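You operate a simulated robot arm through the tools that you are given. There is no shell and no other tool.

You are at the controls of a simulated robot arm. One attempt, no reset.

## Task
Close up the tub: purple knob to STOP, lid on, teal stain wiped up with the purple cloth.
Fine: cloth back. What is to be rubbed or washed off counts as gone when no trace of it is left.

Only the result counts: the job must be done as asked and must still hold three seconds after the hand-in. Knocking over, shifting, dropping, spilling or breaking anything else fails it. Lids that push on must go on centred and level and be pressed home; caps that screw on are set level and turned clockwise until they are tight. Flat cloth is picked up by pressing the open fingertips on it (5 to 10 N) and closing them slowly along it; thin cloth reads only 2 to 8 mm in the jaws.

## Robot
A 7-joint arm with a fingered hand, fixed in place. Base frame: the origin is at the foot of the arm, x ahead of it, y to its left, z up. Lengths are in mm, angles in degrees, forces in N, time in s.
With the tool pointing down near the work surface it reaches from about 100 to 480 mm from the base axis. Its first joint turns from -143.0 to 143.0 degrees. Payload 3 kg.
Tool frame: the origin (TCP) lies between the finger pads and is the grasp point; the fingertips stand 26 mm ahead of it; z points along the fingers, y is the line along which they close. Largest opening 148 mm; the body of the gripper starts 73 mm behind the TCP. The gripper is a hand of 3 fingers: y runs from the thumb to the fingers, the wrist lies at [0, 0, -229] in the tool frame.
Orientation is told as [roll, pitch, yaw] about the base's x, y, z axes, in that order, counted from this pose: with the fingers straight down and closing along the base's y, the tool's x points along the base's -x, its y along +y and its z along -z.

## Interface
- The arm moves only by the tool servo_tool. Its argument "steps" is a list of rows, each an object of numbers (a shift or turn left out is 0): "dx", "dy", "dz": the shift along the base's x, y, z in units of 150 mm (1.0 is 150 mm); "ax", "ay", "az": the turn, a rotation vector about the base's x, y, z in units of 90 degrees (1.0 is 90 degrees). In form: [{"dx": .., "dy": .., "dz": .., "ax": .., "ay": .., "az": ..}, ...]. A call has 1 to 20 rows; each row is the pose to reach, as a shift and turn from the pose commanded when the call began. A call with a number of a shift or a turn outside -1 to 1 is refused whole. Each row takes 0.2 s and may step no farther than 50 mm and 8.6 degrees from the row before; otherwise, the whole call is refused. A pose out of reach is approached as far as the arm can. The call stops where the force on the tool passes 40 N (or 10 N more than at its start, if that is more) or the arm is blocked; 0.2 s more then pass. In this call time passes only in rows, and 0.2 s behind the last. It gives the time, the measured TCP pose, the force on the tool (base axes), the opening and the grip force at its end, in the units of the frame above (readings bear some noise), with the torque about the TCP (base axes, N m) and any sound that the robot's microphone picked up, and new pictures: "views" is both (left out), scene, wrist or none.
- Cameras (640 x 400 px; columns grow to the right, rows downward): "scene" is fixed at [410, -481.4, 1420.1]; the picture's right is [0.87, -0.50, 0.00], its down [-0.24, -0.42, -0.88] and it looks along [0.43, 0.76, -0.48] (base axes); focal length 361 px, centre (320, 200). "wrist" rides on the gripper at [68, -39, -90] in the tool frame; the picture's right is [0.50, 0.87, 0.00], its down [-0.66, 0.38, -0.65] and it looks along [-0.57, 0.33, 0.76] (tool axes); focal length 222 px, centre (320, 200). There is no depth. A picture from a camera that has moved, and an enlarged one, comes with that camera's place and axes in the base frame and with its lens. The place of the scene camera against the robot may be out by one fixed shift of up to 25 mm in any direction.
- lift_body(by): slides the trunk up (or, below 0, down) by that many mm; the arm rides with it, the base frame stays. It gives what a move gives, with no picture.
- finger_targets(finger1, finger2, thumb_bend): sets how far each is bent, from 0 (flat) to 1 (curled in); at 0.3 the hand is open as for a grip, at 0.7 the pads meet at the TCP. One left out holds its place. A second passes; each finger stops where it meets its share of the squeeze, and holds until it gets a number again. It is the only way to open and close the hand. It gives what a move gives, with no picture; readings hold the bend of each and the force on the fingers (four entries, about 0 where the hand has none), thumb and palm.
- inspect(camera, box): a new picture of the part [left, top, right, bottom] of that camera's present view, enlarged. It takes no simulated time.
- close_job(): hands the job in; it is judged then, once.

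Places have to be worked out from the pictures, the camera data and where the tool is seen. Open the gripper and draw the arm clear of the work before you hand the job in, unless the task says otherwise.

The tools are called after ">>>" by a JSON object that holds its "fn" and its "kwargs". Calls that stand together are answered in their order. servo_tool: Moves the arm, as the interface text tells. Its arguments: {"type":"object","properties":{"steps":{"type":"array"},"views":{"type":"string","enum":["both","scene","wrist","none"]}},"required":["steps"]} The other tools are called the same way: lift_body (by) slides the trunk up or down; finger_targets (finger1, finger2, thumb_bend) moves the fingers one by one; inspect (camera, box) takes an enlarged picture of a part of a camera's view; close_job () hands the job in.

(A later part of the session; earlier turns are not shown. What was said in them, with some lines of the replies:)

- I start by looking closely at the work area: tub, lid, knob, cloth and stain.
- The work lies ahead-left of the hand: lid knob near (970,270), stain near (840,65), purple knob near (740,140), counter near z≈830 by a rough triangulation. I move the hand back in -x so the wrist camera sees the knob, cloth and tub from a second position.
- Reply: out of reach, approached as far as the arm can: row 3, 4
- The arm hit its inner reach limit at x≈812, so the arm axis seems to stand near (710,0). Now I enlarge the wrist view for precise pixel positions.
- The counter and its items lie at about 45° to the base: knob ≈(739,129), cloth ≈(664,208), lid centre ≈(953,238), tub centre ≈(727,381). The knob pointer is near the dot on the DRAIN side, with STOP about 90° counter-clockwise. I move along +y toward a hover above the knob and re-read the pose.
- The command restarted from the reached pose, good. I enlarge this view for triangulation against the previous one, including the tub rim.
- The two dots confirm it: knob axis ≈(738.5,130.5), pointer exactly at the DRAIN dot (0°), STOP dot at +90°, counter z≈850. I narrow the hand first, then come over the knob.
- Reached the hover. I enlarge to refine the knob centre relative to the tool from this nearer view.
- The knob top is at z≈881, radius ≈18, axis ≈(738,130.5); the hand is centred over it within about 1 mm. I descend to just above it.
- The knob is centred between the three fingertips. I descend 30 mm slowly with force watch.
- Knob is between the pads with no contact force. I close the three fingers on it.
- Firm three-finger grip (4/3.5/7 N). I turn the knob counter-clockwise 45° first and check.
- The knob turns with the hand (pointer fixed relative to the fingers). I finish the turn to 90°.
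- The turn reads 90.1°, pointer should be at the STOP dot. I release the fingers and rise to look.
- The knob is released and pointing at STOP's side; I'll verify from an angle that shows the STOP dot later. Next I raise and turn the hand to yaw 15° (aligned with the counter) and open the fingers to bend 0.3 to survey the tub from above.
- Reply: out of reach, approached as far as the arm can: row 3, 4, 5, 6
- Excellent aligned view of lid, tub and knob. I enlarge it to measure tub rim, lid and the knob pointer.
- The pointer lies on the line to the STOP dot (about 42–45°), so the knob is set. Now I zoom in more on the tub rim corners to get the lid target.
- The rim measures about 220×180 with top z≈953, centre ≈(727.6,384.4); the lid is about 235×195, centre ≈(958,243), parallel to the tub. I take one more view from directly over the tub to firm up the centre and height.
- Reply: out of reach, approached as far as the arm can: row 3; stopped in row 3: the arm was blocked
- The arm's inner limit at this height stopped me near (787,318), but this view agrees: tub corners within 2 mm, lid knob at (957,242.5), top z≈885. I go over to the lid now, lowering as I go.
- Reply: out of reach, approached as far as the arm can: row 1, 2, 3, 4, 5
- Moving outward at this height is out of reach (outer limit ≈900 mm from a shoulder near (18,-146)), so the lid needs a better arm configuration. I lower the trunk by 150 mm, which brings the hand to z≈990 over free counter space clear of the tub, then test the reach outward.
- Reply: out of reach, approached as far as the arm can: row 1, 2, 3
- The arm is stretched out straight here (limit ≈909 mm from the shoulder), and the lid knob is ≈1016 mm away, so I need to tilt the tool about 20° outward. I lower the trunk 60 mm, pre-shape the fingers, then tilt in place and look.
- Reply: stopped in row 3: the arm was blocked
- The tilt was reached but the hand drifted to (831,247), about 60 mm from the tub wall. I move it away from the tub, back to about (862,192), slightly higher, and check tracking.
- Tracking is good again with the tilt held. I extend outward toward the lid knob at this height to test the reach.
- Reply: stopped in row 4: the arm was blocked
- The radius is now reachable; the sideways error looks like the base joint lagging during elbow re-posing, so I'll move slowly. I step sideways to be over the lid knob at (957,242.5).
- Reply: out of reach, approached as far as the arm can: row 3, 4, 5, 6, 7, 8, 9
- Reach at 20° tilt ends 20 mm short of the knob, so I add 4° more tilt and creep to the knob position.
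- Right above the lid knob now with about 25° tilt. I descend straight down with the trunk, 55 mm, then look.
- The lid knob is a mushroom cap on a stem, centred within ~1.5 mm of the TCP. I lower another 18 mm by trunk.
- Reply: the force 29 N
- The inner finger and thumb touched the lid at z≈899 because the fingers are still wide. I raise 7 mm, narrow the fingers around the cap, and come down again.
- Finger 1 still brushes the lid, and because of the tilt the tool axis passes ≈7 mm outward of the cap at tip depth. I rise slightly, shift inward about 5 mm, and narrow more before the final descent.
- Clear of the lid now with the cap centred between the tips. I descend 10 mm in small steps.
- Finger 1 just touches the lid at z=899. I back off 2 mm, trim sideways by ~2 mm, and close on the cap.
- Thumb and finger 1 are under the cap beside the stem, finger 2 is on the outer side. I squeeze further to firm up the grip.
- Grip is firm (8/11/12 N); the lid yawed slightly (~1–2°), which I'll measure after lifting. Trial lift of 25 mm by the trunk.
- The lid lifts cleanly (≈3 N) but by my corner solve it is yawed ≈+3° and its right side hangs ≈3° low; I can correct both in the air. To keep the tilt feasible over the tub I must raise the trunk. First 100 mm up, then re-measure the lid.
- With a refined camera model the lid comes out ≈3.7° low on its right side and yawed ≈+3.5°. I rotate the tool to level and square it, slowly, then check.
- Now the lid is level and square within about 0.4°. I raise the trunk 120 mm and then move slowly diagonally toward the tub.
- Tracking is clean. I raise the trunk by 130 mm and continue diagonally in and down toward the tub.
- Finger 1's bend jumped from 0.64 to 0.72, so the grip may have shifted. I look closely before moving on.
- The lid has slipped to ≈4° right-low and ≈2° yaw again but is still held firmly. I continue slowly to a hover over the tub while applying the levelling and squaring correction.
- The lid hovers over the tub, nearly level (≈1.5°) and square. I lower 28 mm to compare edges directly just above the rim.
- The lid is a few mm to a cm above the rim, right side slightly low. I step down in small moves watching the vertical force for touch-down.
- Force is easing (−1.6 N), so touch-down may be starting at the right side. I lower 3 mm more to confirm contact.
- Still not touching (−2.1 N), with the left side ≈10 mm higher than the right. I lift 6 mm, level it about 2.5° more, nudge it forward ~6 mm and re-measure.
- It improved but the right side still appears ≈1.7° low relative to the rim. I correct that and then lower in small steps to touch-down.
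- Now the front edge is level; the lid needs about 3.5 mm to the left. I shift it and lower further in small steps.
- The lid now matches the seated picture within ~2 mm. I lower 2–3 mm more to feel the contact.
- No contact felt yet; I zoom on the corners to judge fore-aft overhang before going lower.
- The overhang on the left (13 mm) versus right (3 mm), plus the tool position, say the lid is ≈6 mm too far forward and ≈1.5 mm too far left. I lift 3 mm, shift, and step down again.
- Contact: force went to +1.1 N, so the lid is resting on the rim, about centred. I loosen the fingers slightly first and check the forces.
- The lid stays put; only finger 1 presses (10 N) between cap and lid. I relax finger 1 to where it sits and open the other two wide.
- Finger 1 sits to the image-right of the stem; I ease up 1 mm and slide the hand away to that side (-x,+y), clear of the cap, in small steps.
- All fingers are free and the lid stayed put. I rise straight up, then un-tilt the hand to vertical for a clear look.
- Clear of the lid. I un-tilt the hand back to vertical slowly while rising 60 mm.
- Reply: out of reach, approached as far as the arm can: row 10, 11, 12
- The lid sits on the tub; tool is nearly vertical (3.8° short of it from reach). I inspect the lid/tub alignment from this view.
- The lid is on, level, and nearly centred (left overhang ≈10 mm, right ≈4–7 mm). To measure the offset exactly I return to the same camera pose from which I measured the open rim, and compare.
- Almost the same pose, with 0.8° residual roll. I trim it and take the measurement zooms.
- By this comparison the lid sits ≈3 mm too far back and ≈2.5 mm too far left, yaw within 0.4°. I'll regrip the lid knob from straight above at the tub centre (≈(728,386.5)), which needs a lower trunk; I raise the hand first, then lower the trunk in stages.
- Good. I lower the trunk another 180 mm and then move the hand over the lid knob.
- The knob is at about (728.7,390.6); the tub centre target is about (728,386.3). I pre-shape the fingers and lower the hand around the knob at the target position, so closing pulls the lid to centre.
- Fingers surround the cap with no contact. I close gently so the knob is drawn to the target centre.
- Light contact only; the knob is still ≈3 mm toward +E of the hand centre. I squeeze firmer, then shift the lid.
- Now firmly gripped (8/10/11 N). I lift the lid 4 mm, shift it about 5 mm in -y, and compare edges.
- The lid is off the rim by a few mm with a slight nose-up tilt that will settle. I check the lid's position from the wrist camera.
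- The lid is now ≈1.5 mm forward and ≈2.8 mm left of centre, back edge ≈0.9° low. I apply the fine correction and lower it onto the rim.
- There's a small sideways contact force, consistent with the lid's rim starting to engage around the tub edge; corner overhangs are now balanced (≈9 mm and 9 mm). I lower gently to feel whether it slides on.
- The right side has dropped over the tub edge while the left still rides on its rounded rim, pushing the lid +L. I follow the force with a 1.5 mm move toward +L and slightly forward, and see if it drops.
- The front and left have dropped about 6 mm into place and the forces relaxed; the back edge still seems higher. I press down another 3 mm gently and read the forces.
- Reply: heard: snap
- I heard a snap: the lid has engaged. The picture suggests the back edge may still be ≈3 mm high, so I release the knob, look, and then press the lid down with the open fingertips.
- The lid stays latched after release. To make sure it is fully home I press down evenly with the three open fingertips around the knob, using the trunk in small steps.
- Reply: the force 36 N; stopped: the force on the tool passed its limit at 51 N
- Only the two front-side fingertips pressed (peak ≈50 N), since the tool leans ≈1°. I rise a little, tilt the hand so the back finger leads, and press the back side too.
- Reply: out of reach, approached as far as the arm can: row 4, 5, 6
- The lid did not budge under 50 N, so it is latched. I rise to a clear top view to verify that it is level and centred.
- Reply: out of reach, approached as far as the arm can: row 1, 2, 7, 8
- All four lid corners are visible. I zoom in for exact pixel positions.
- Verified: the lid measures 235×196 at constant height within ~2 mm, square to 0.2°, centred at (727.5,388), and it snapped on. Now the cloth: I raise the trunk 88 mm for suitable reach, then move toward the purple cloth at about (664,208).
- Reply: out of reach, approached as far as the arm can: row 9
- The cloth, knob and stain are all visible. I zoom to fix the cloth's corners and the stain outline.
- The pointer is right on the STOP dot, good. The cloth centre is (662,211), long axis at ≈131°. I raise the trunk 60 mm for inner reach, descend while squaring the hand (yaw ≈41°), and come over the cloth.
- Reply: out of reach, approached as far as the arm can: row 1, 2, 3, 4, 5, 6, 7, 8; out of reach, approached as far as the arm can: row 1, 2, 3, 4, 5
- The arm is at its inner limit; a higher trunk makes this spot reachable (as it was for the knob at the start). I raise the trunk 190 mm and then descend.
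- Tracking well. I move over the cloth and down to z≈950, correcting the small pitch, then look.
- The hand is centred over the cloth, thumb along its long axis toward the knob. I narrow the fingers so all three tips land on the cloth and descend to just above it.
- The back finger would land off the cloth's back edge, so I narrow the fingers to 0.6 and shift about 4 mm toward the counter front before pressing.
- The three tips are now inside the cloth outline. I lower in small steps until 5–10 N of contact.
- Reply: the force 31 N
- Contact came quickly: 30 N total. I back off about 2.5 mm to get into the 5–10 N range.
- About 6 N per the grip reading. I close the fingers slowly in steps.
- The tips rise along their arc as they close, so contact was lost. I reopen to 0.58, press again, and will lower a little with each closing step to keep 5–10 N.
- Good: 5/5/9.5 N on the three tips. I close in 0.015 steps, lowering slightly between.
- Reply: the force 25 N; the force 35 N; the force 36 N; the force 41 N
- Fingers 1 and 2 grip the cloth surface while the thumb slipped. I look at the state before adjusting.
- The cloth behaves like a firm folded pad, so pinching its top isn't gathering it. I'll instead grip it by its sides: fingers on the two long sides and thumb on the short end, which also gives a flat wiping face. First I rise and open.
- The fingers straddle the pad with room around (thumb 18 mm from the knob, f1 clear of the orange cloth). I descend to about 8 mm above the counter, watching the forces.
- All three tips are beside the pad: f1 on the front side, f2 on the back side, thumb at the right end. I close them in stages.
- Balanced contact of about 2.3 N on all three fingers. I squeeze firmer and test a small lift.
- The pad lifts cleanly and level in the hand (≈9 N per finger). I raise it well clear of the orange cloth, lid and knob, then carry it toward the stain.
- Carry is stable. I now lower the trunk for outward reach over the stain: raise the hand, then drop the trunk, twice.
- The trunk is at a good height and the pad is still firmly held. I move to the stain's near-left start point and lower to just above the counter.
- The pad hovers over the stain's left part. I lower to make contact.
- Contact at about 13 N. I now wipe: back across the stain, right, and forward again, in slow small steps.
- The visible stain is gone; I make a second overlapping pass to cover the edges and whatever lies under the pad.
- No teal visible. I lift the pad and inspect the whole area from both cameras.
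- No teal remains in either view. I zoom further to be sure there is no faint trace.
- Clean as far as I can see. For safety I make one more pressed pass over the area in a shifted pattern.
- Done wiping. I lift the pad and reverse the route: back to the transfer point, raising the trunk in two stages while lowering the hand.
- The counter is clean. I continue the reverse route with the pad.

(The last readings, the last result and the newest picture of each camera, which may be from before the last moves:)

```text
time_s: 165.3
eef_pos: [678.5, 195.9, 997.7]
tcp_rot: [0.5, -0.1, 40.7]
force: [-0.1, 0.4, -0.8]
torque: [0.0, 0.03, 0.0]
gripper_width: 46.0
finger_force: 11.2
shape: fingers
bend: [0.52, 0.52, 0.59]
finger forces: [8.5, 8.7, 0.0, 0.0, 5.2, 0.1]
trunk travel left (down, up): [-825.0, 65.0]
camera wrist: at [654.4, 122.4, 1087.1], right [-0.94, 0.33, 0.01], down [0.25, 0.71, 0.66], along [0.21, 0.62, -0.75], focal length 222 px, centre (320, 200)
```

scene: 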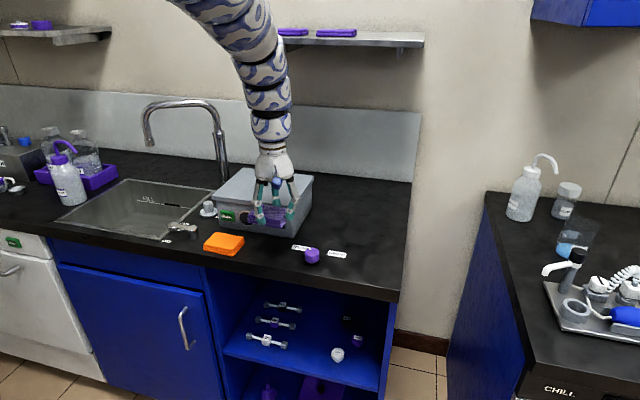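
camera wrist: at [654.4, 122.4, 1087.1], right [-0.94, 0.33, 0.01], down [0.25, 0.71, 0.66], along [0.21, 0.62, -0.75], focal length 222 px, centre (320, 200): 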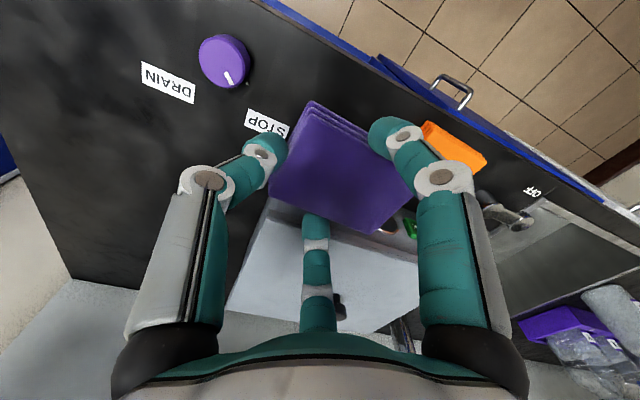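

The pad is back over its place. I lower to about 20 mm above the counter at the computed spot, with a small yaw correction.

>>> {"fn": "servo_tool", "kwargs": {"steps": [{"dx": -0.01, "dy": 0.015, "dz": -0.1, "az": -0.01}, {"dx": -0.021, "dy": 0.034, "dz": -0.2, "az": -0.02}, {"dx": -0.021, "dy": 0.034, "dz": -0.3, "az": -0.028}, {"dx": -0.021, "dy": 0.034, "dz": -0.4, "az": -0.028}, {"dx": -0.021, "dy": 0.034, "dz": -0.5, "az": -0.028}, {"dx": -0.021, "dy": 0.034, "dz": -0.58, "az": -0.028}], "views": "none"}}

>>> {"fn": "inspect", "kwargs": {"camera": "scene", "box": [220, 190, 320, 270]}}

>>> {"fn": "inspect", "kwargs": {"camera": "wrist", "box": [160, 40, 480, 260]}}

```text
time_s: 166.7
eef_pos: [677.7, 200.3, 911.5]
tcp_rot: [0.4, -0.2, 38.1]
force: [0.6, -0.1, 0.0]
torque: [0.03, 0.0, -0.01]
gripper_width: 46.3
finger_force: 11.0
shape: fingers
bend: [0.52, 0.52, 0.59]
finger forces: [8.4, 8.6, 0.0, 0.0, 5.1, 0.1]
trunk travel left (down, up): [-825.0, 65.0]
```

```text
5.00 times, centred on (270, 230) of scene
camera zoom: at [410.0, -481.4, 1420.1], right [0.87, -0.5, 0.0], down [-0.24, -0.42, -0.88], along [0.43, 0.76, -0.48], focal length 1806 px, centre (570, 50)
```

zoom: 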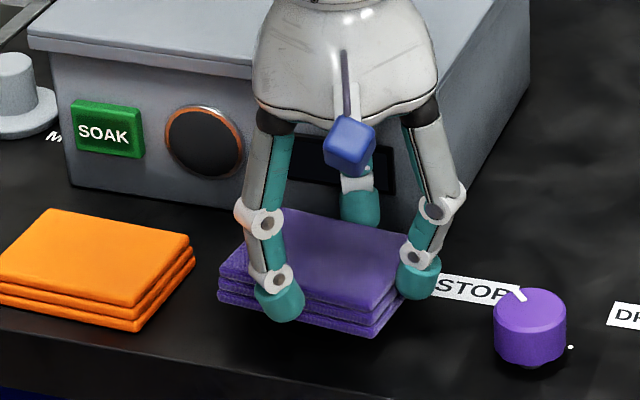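

```text
1.82 times, centred on (320, 150) of wrist
camera zoom: at [649.5, 128.1, 999.9], right [-0.93, 0.37, 0.01], down [0.28, 0.7, 0.66], along [0.24, 0.61, -0.75], focal length 404 px, centre (320, 291)
```

zoom: 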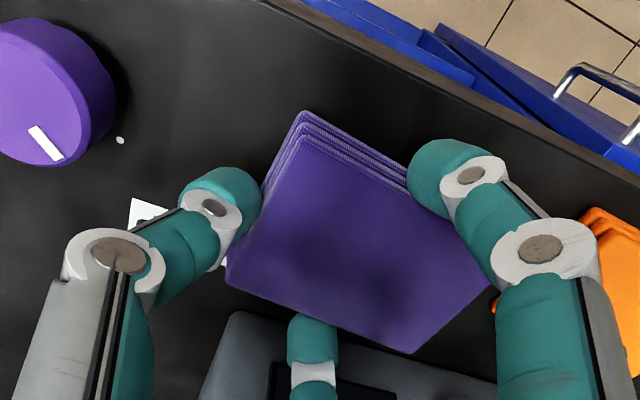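

Comparing with the original picture, the pad looks rotated clockwise by a few degrees and slightly off. I zoom in to measure its edges precisely.

>>> {"fn": "inspect", "kwargs": {"camera": "scene", "box": [255, 225, 310, 262]}}

```text
10.81 times, centred on (282, 244) of scene
camera zoom: at [410.0, -481.4, 1420.1], right [0.87, -0.5, 0.0], down [-0.24, -0.42, -0.88], along [0.43, 0.76, -0.48], focal length 3906 px, centre (725, -270)
```

zoom: 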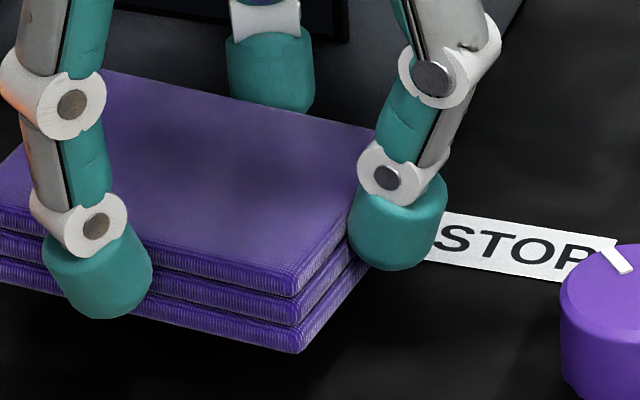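

Orientation is within about 1° of the original; the pad needs roughly 2 mm in -x and 8 mm in -y. I apply that and lower close to the counter.

>>> {"fn": "servo_tool", "kwargs": {"steps": [{"dx": -0.006, "dy": -0.025, "az": 0.005}, {"dx": -0.0133, "dy": -0.053, "az": 0.01}, {"dx": -0.0133, "dy": -0.053, "az": 0.01, "dz": -0.05}, {"dx": -0.0133, "dy": -0.053, "az": 0.01, "dz": -0.095}], "views": "none"}}

>>> {"fn": "inspect", "kwargs": {"camera": "scene", "box": [220, 190, 320, 270]}}

>>> {"fn": "inspect", "kwargs": {"camera": "scene", "box": [245, 230, 310, 267]}}

```text
time_s: 167.7
eef_pos: [676.2, 191.2, 897.4]
tcp_rot: [0.4, -0.1, 39.0]
force: [-0.8, 0.3, 1.0]
torque: [-0.03, 0.03, 0.01]
gripper_width: 46.2
finger_force: 10.9
shape: fingers
bend: [0.52, 0.52, 0.59]
finger forces: [8.4, 8.6, 0.0, 0.1, 5.1, 0.1]
trunk travel left (down, up): [-825.0, 65.0]
```

```text
5.00 times, centred on (270, 230) of scene
camera zoom: at [410.0, -481.4, 1420.1], right [0.87, -0.5, 0.0], down [-0.24, -0.42, -0.88], along [0.43, 0.76, -0.48], focal length 1806 px, centre (570, 50)
```

zoom: 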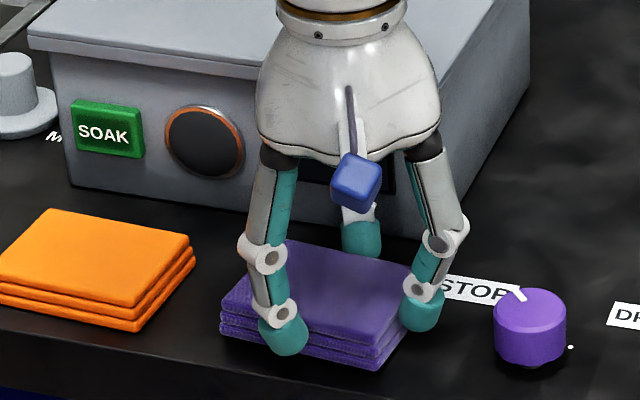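

```text
9.85 times, centred on (278, 248) of scene
camera zoom: at [410.0, -481.4, 1420.1], right [0.87, -0.5, 0.0], down [-0.24, -0.42, -0.88], along [0.43, 0.76, -0.48], focal length 3557 px, centre (738, -278)
```

zoom: 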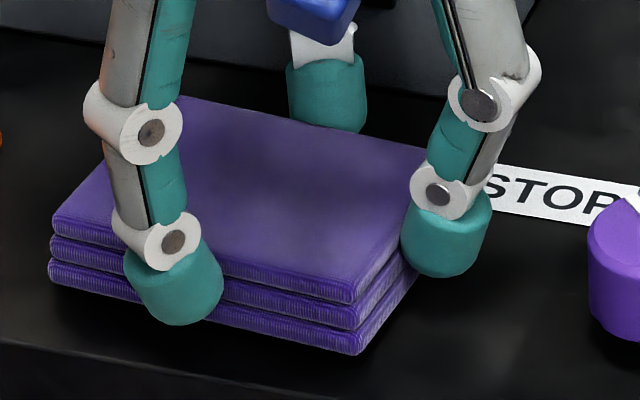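

The pad's front corners now match the original within about 2 mm. I lower the last 4 mm to set it down.

>>> {"fn": "servo_tool", "kwargs": {"steps": [{"dz": -0.01}, {"dz": -0.02}, {"dz": -0.028}], "views": "none"}}

```text
time_s: 168.5
eef_pos: [674.6, 193.2, 892.2]
tcp_rot: [0.5, -0.2, 39.1]
force: [0.3, -0.4, 4.8]
torque: [0.07, 0.09, 0.0]
gripper_width: 46.0
finger_force: 10.7
shape: fingers
bend: [0.52, 0.52, 0.59]
finger forces: [8.5, 8.6, 0.1, 0.1, 5.1, 0.0]
trunk travel left (down, up): [-825.0, 65.0]
```

Set down with about 5 N. I release all three fingers together.

>>> {"fn": "finger_targets", "kwargs": {"finger1": 0.47, "finger2": 0.47, "thumb_bend": 0.5}}

>>> {"fn": "inspect", "kwargs": {"camera": "scene", "box": [220, 190, 320, 270]}}

>>> {"fn": "inspect", "kwargs": {"camera": "wrist", "box": [160, 40, 480, 260]}}

```text
time_s: 169.5
eef_pos: [675.3, 192.0, 892.1]
tcp_rot: [0.5, -0.1, 39.0]
force: [0.6, -0.4, 0.5]
torque: [0.0, -0.02, 0.01]
gripper_width: 66.4
finger_force: 0.0
shape: fingers
bend: [0.47, 0.47, 0.5]
finger forces: [0.1, 0.0, 0.0, 0.1, 0.0, 0.0]
trunk travel left (down, up): [-825.0, 65.0]
```

```text
5.00 times, centred on (270, 230) of scene
camera zoom: at [410.0, -481.4, 1420.1], right [0.87, -0.5, 0.0], down [-0.24, -0.42, -0.88], along [0.43, 0.76, -0.48], focal length 1806 px, centre (570, 50)
```

zoom: 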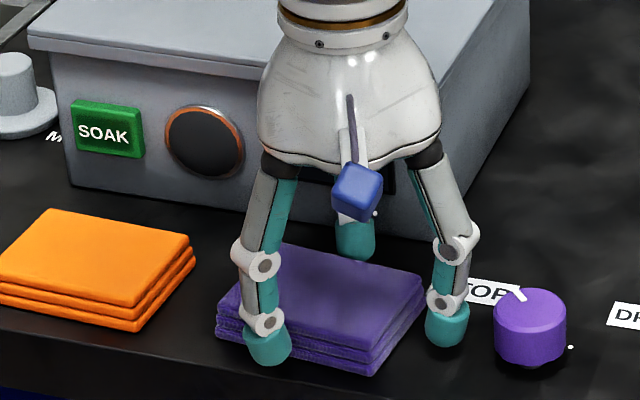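

```text
1.82 times, centred on (320, 150) of wrist
camera zoom: at [648.1, 119.8, 981.5], right [-0.93, 0.36, 0.01], down [0.27, 0.7, 0.66], along [0.23, 0.62, -0.75], focal length 404 px, centre (320, 291)
```

zoom: 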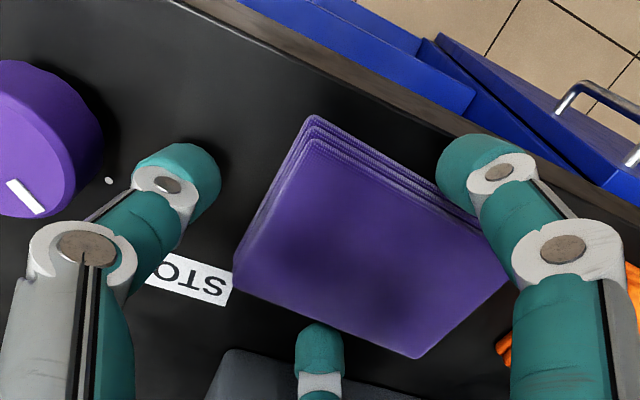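

Released, all finger forces zero, and the pad sits where it was. I open a bit wider and lift straight up.

>>> {"fn": "finger_targets", "kwargs": {"finger1": 0.43, "finger2": 0.44, "thumb_bend": 0.45}}

>>> {"fn": "servo_tool", "kwargs": {"steps": [{"dz": 0.05}, {"dz": 0.12}, {"dz": 0.22}, {"dz": 0.35}, {"dz": 0.5}, {"dz": 0.65}], "views": "both"}}

>>> {"fn": "inspect", "kwargs": {"camera": "scene", "box": [220, 190, 320, 270]}}

```text
time_s: 170.5
eef_pos: [674.2, 192.7, 892.5]
tcp_rot: [0.5, -0.1, 39.0]
force: [0.4, -0.1, 0.1]
torque: [-0.02, -0.04, 0.01]
gripper_width: 81.3
finger_force: 0.0
shape: fingers
bend: [0.43, 0.44, 0.45]
finger forces: [0.0, 0.1, 0.0, 0.0, 0.0, 0.0]
trunk travel left (down, up): [-825.0, 65.0]
```

```text
time_s: 171.9
eef_pos: [675.8, 192.5, 990.7]
tcp_rot: [0.5, -0.1, 39.0]
force: [-0.9, 0.5, -0.6]
torque: [0.04, -0.01, 0.03]
gripper_width: 81.4
finger_force: 0.1
shape: fingers
bend: [0.43, 0.44, 0.45]
finger forces: [0.1, 0.1, 0.0, 0.0, 0.0, 0.0]
trunk travel left (down, up): [-825.0, 65.0]
camera wrist: at [648.6, 119.4, 1079.7], right [-0.93, 0.36, 0.01], down [0.27, 0.7, 0.66], along [0.23, 0.62, -0.75], focal length 222 px, centre (320, 200)
```

scene: 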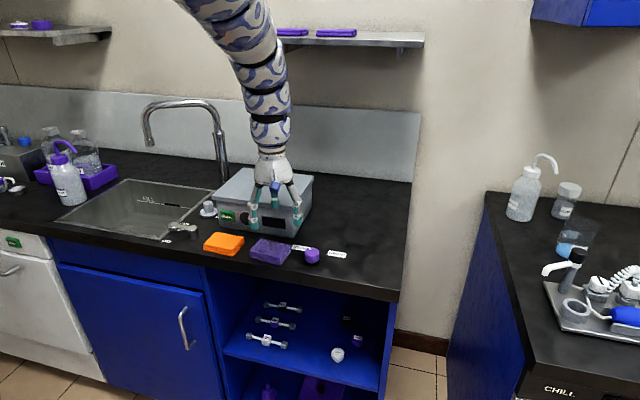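
wrist: 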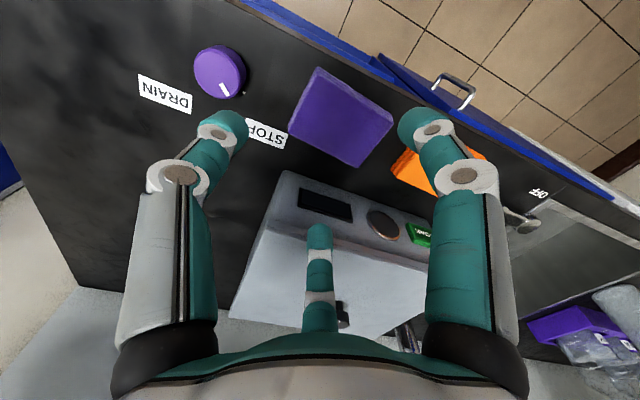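

```text
5.00 times, centred on (270, 230) of scene
camera zoom: at [410.0, -481.4, 1420.1], right [0.87, -0.5, 0.0], down [-0.24, -0.42, -0.88], along [0.43, 0.76, -0.48], focal length 1806 px, centre (570, 50)
```

zoom: 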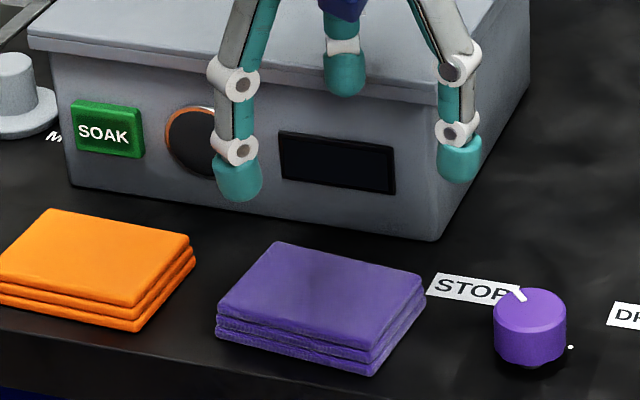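

The purple cloth is back in its place, the stain is gone. I double-check the knob pointer and the lid from this view.

>>> {"fn": "inspect", "kwargs": {"camera": "wrist", "box": [130, 30, 300, 150]}}

>>> {"fn": "inspect", "kwargs": {"camera": "scene", "box": [200, 150, 330, 250]}}

>>> {"fn": "inspect", "kwargs": {"camera": "scene", "box": [290, 220, 420, 300]}}

```text
3.33 times, centred on (215, 90) of wrist
camera zoom: at [648.6, 119.4, 1079.7], right [-0.93, 0.36, 0.01], down [0.27, 0.7, 0.66], along [0.23, 0.62, -0.75], focal length 740 px, centre (670, 567)
```

zoom: 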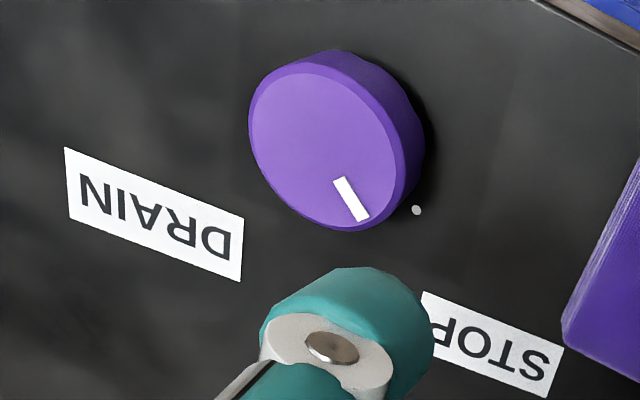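

```text
4.00 times, centred on (265, 200) of scene
camera zoom: at [410.0, -481.4, 1420.1], right [0.87, -0.5, 0.0], down [-0.24, -0.42, -0.88], along [0.43, 0.76, -0.48], focal length 1445 px, centre (540, 200)
```

zoom: 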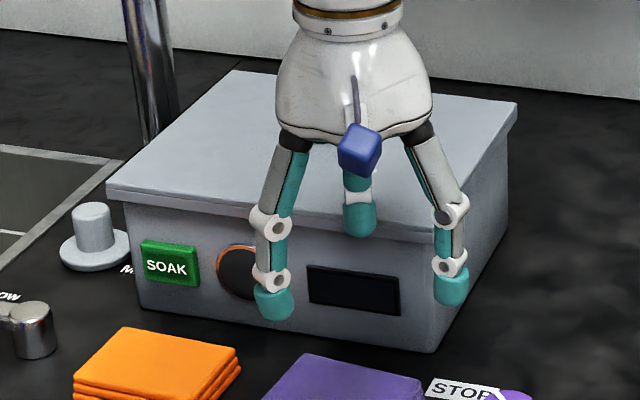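

```text
4.92 times, centred on (355, 260) of scene
camera zoom: at [410.0, -481.4, 1420.1], right [0.87, -0.5, 0.0], down [-0.24, -0.42, -0.88], along [0.43, 0.76, -0.48], focal length 1779 px, centre (148, -95)
```

zoom: 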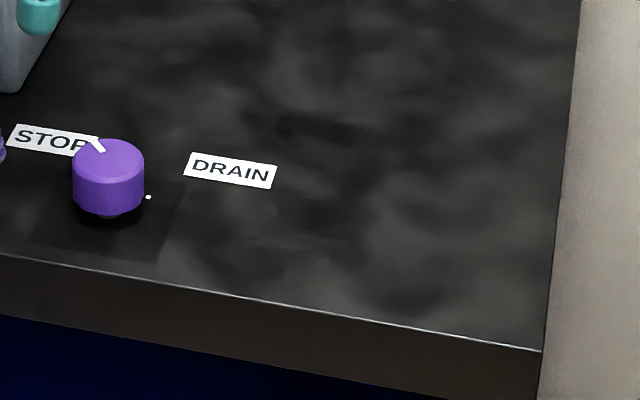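

The counter is clean and the lid is in place. I retract, going outward first and then up, to the earlier vantage point where both knob dots and the pointer are visible from steeply above, for a final check.

>>> {"fn": "servo_tool", "kwargs": {"steps": [{"dx": 0.08, "dy": -0.06, "dz": 0.05}, {"dx": 0.18, "dy": -0.13, "dz": 0.12}, {"dx": 0.28, "dy": -0.2, "dz": 0.2}, {"dx": 0.38, "dy": -0.25, "dz": 0.3}, {"dx": 0.45, "dy": -0.25, "dz": 0.42}, {"dx": 0.48, "dy": -0.2, "dz": 0.55}, {"dx": 0.48, "dy": -0.1, "dz": 0.7}, {"dx": 0.48, "dy": 0.0, "dz": 0.85}, {"dx": 0.48, "dy": 0.12, "dz": 0.97}], "views": "none"}}

>>> {"fn": "finger_targets", "kwargs": {"finger1": 0.3, "finger2": 0.3, "thumb_bend": 0.3}}

>>> {"fn": "servo_tool", "kwargs": {"steps": [{"dy": 0.05, "az": -0.06}, {"dy": 0.11, "az": -0.12}, {"dy": 0.17, "az": -0.18}, {"dy": 0.23, "az": -0.24}, {"dy": 0.29, "az": -0.267, "dz": 0.05}, {"dy": 0.35, "az": -0.267, "dz": 0.12}], "views": "both"}}

```text
time_s: 173.9
eef_pos: [747.1, 209.1, 1135.1]
tcp_rot: [0.4, -0.1, 38.8]
force: [-0.1, 0.6, -0.8]
torque: [-0.02, 0.01, -0.02]
gripper_width: 81.5
finger_force: 0.1
shape: fingers
bend: [0.43, 0.44, 0.45]
finger forces: [0.0, 0.0, 0.0, 0.0, 0.1, 0.0]
trunk travel left (down, up): [-825.0, 65.0]
```

```text
time_s: 174.9
eef_pos: [747.4, 209.4, 1135.8]
tcp_rot: [0.5, 0.0, 39.0]
force: [-0.9, -0.8, 0.8]
torque: [0.01, 0.04, -0.05]
gripper_width: 126.5
finger_force: 0.0
shape: fingers
bend: [0.3, 0.3, 0.3]
finger forces: [0.0, 0.0, 0.0, 0.1, 0.1, 0.0]
trunk travel left (down, up): [-825.0, 65.0]
```

```text
time_s: 176.3
eef_pos: [747.2, 262.4, 1153.0]
tcp_rot: [0.5, 0.0, 14.8]
force: [-1.0, -0.3, 1.0]
torque: [-0.01, -0.03, 0.0]
gripper_width: 126.2
finger_force: 0.0
shape: fingers
bend: [0.3, 0.3, 0.3]
finger forces: [0.0, 0.0, 0.1, 0.0, 0.0, 0.0]
trunk travel left (down, up): [-825.0, 65.0]
camera wrist: at [692.2, 207.1, 1242.0], right [-0.71, 0.71, 0.01], down [0.54, 0.53, 0.66], along [0.46, 0.47, -0.75], focal length 222 px, centre (320, 200)
```

scene: 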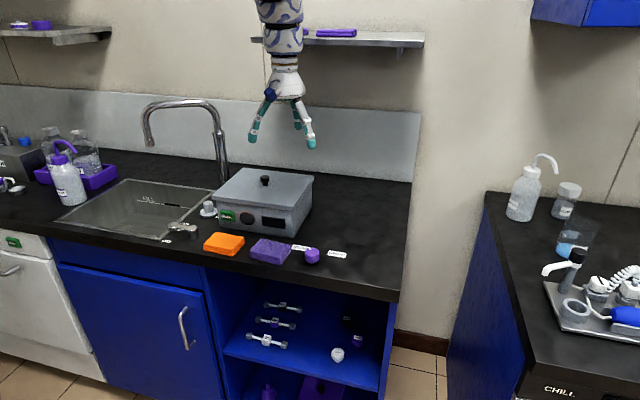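
wrist: 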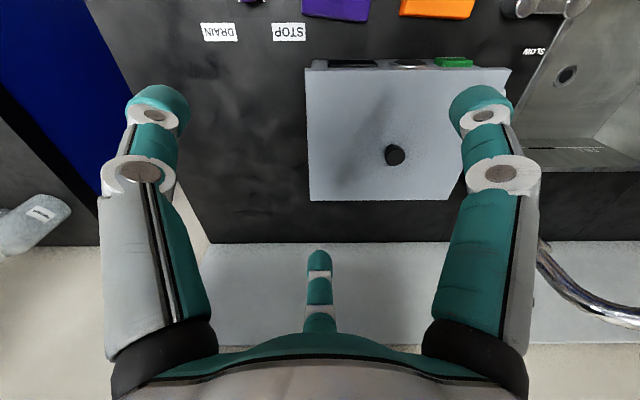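

>>> {"fn": "servo_tool", "kwargs": {"steps": [{"dx": -0.03, "dz": 0.06}, {"dx": -0.06, "dz": 0.12}, {"dx": -0.08, "dz": 0.18}], "views": "none"}}

>>> {"fn": "inspect", "kwargs": {"camera": "wrist", "box": [190, 0, 330, 60]}}

>>> {"fn": "inspect", "kwargs": {"camera": "wrist", "box": [280, 0, 480, 80]}}

```text
time_s: 177.1
eef_pos: [733.6, 262.8, 1180.0]
tcp_rot: [0.5, 0.0, 15.0]
force: [0.2, 0.0, 0.2]
torque: [0.0, 0.03, 0.01]
gripper_width: 126.3
finger_force: 0.1
shape: fingers
bend: [0.3, 0.3, 0.3]
finger forces: [0.0, 0.0, 0.1, 0.1, 0.1, 0.1]
trunk travel left (down, up): [-825.0, 65.0]
```

```text
4.57 times, centred on (260, 30) of wrist
camera zoom: at [680.4, 208.0, 1269.5], right [-0.71, 0.71, 0.01], down [0.54, 0.53, 0.66], along [0.46, 0.47, -0.75], focal length 1015 px, centre (594, 977)
```

zoom: 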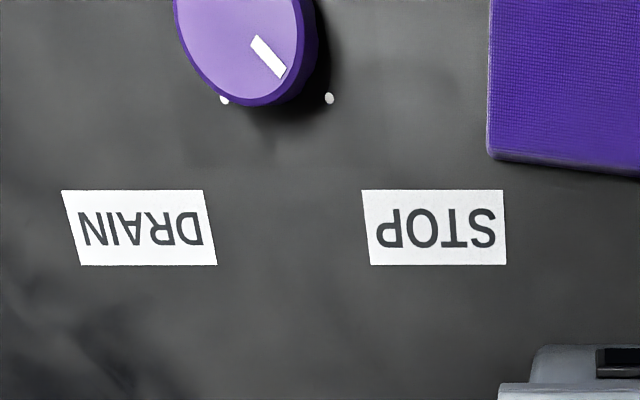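

```text
3.20 times, centred on (380, 40) of wrist
camera zoom: at [680.4, 208.0, 1269.5], right [-0.71, 0.71, 0.01], down [0.54, 0.53, 0.66], along [0.46, 0.47, -0.75], focal length 711 px, centre (128, 712)
```

zoom: 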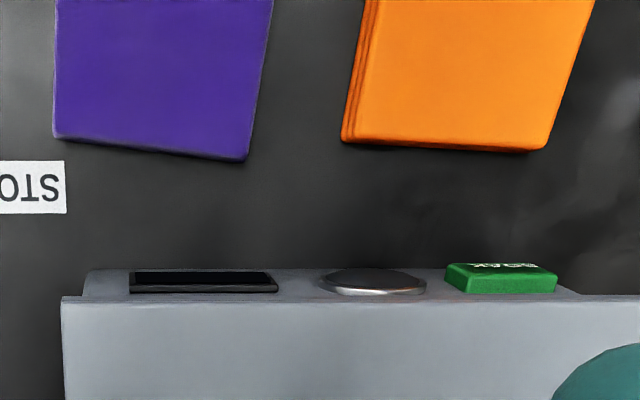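

The view matches: pointer on the STOP line, cloth beside STOP as before, lid seated. Now I draw the open hand away from the work, up and to the side.

>>> {"fn": "servo_tool", "kwargs": {"steps": [{"dx": 0.1, "dy": -0.15, "dz": 0.02}, {"dx": 0.2, "dy": -0.3, "dz": 0.04}, {"dx": 0.3, "dy": -0.45, "dz": 0.06}, {"dx": 0.4, "dy": -0.6, "dz": 0.08}, {"dx": 0.5, "dy": -0.75, "dz": 0.1}, {"dx": 0.6, "dy": -0.9, "dz": 0.12}, {"dx": 0.7, "dy": -1.0, "dz": 0.14}], "views": "both"}}

>>> {"fn": "inspect", "kwargs": {"camera": "scene", "box": [190, 150, 420, 294]}}

```text
time_s: 178.7
eef_pos: [840.0, 111.4, 1200.6]
tcp_rot: [0.5, -0.2, 14.9]
force: [0.1, 0.0, 0.8]
torque: [0.02, 0.03, 0.0]
gripper_width: 126.5
finger_force: 0.0
shape: fingers
bend: [0.3, 0.3, 0.3]
finger forces: [0.0, 0.0, 0.0, 0.0, 0.1, 0.0]
trunk travel left (down, up): [-825.0, 65.0]
camera wrist: at [785.5, 56.6, 1289.2], right [-0.71, 0.71, 0.01], down [0.54, 0.53, 0.66], along [0.46, 0.47, -0.75], focal length 222 px, centre (320, 200)
```

scene: 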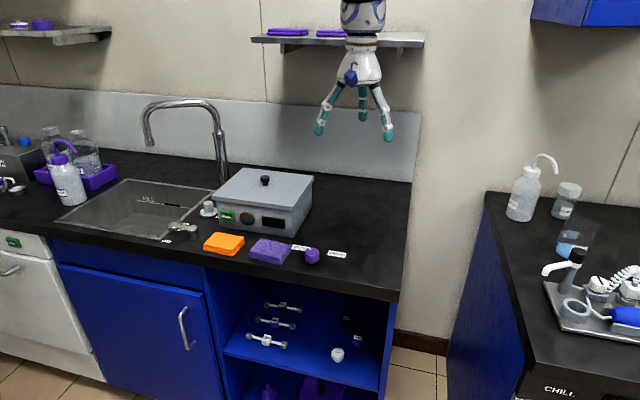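
wrist: 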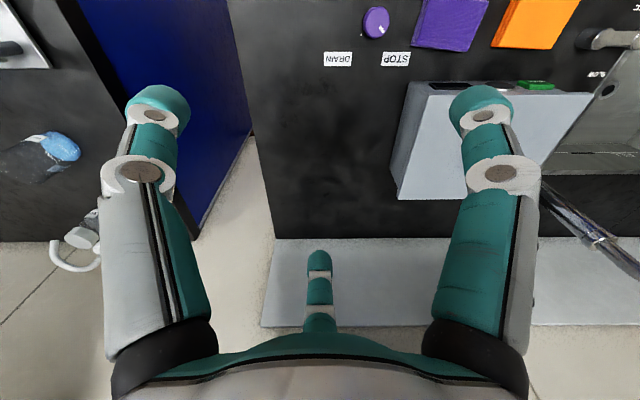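

```text
2.78 times, centred on (305, 222) of scene
camera zoom: at [410.0, -481.4, 1420.1], right [0.87, -0.5, 0.0], down [-0.24, -0.42, -0.88], along [0.43, 0.76, -0.48], focal length 1004 px, centre (362, 139)
```

zoom: 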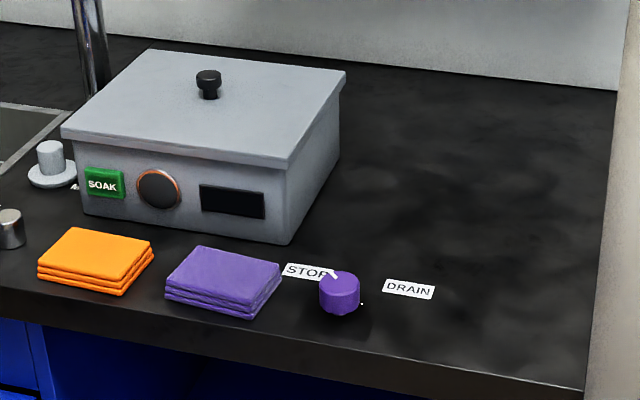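

Everything matches the initial layout apart from the requested changes. One last zoom on the knob from this new angle.

>>> {"fn": "inspect", "kwargs": {"camera": "wrist", "box": [335, 0, 425, 56]}}

>>> {"fn": "inspect", "kwargs": {"camera": "wrist", "box": [370, 60, 610, 210]}}

```text
7.11 times, centred on (380, 28) of wrist
camera zoom: at [785.5, 56.6, 1289.2], right [-0.71, 0.71, 0.01], down [0.54, 0.53, 0.66], along [0.46, 0.47, -0.75], focal length 1580 px, centre (-107, 1423)
```

zoom: 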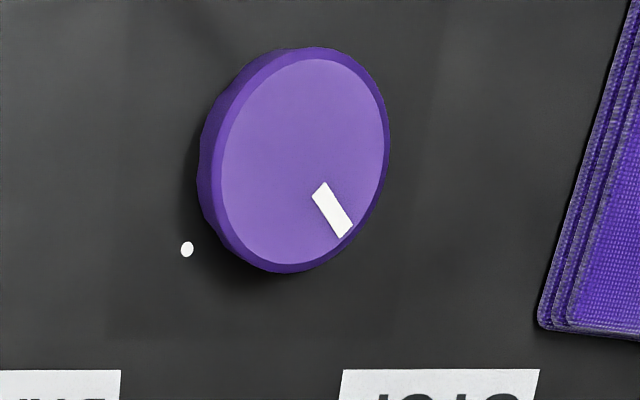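

```text
2.67 times, centred on (490, 135) of wrist
camera zoom: at [785.5, 56.6, 1289.2], right [-0.71, 0.71, 0.01], down [0.54, 0.53, 0.66], along [0.46, 0.47, -0.75], focal length 592 px, centre (-133, 373)
```

zoom: 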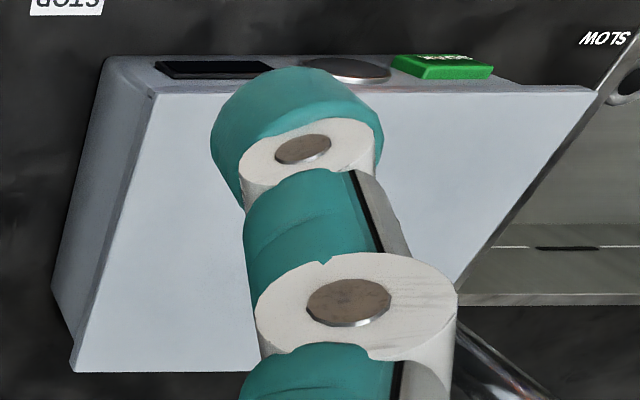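

The pointer reads 88–91°, on STOP; the lid is seated, the stain is gone, and the cloth is back. The hand is open and clear, so I hand the job in.

>>> {"fn": "close_job", "kwargs": {}}

```text
The job is handed in.
```

The tub is closed up, and I've handed the job in. I haven't seen the judge's result.

- **Knob:** the purple knob went a quarter turn from DRAIN to STOP. In the last close view the pointer read 88–91°, with STOP at 90°.
- **Lid:** it snapped onto the tub and stayed put when I pressed on it with about 50 N. It was level and centred within about 2 mm by the cameras.
- **Stain:** I wiped the teal stain with the purple cloth in three passes. No teal showed in either camera afterwards.
- **Cloth:** it is back in its original place, within a few millimetres and a degree or two of how it lay.

The hand is open and drawn up clear of the work. In the final pictures, everything else I compared was still where it started.
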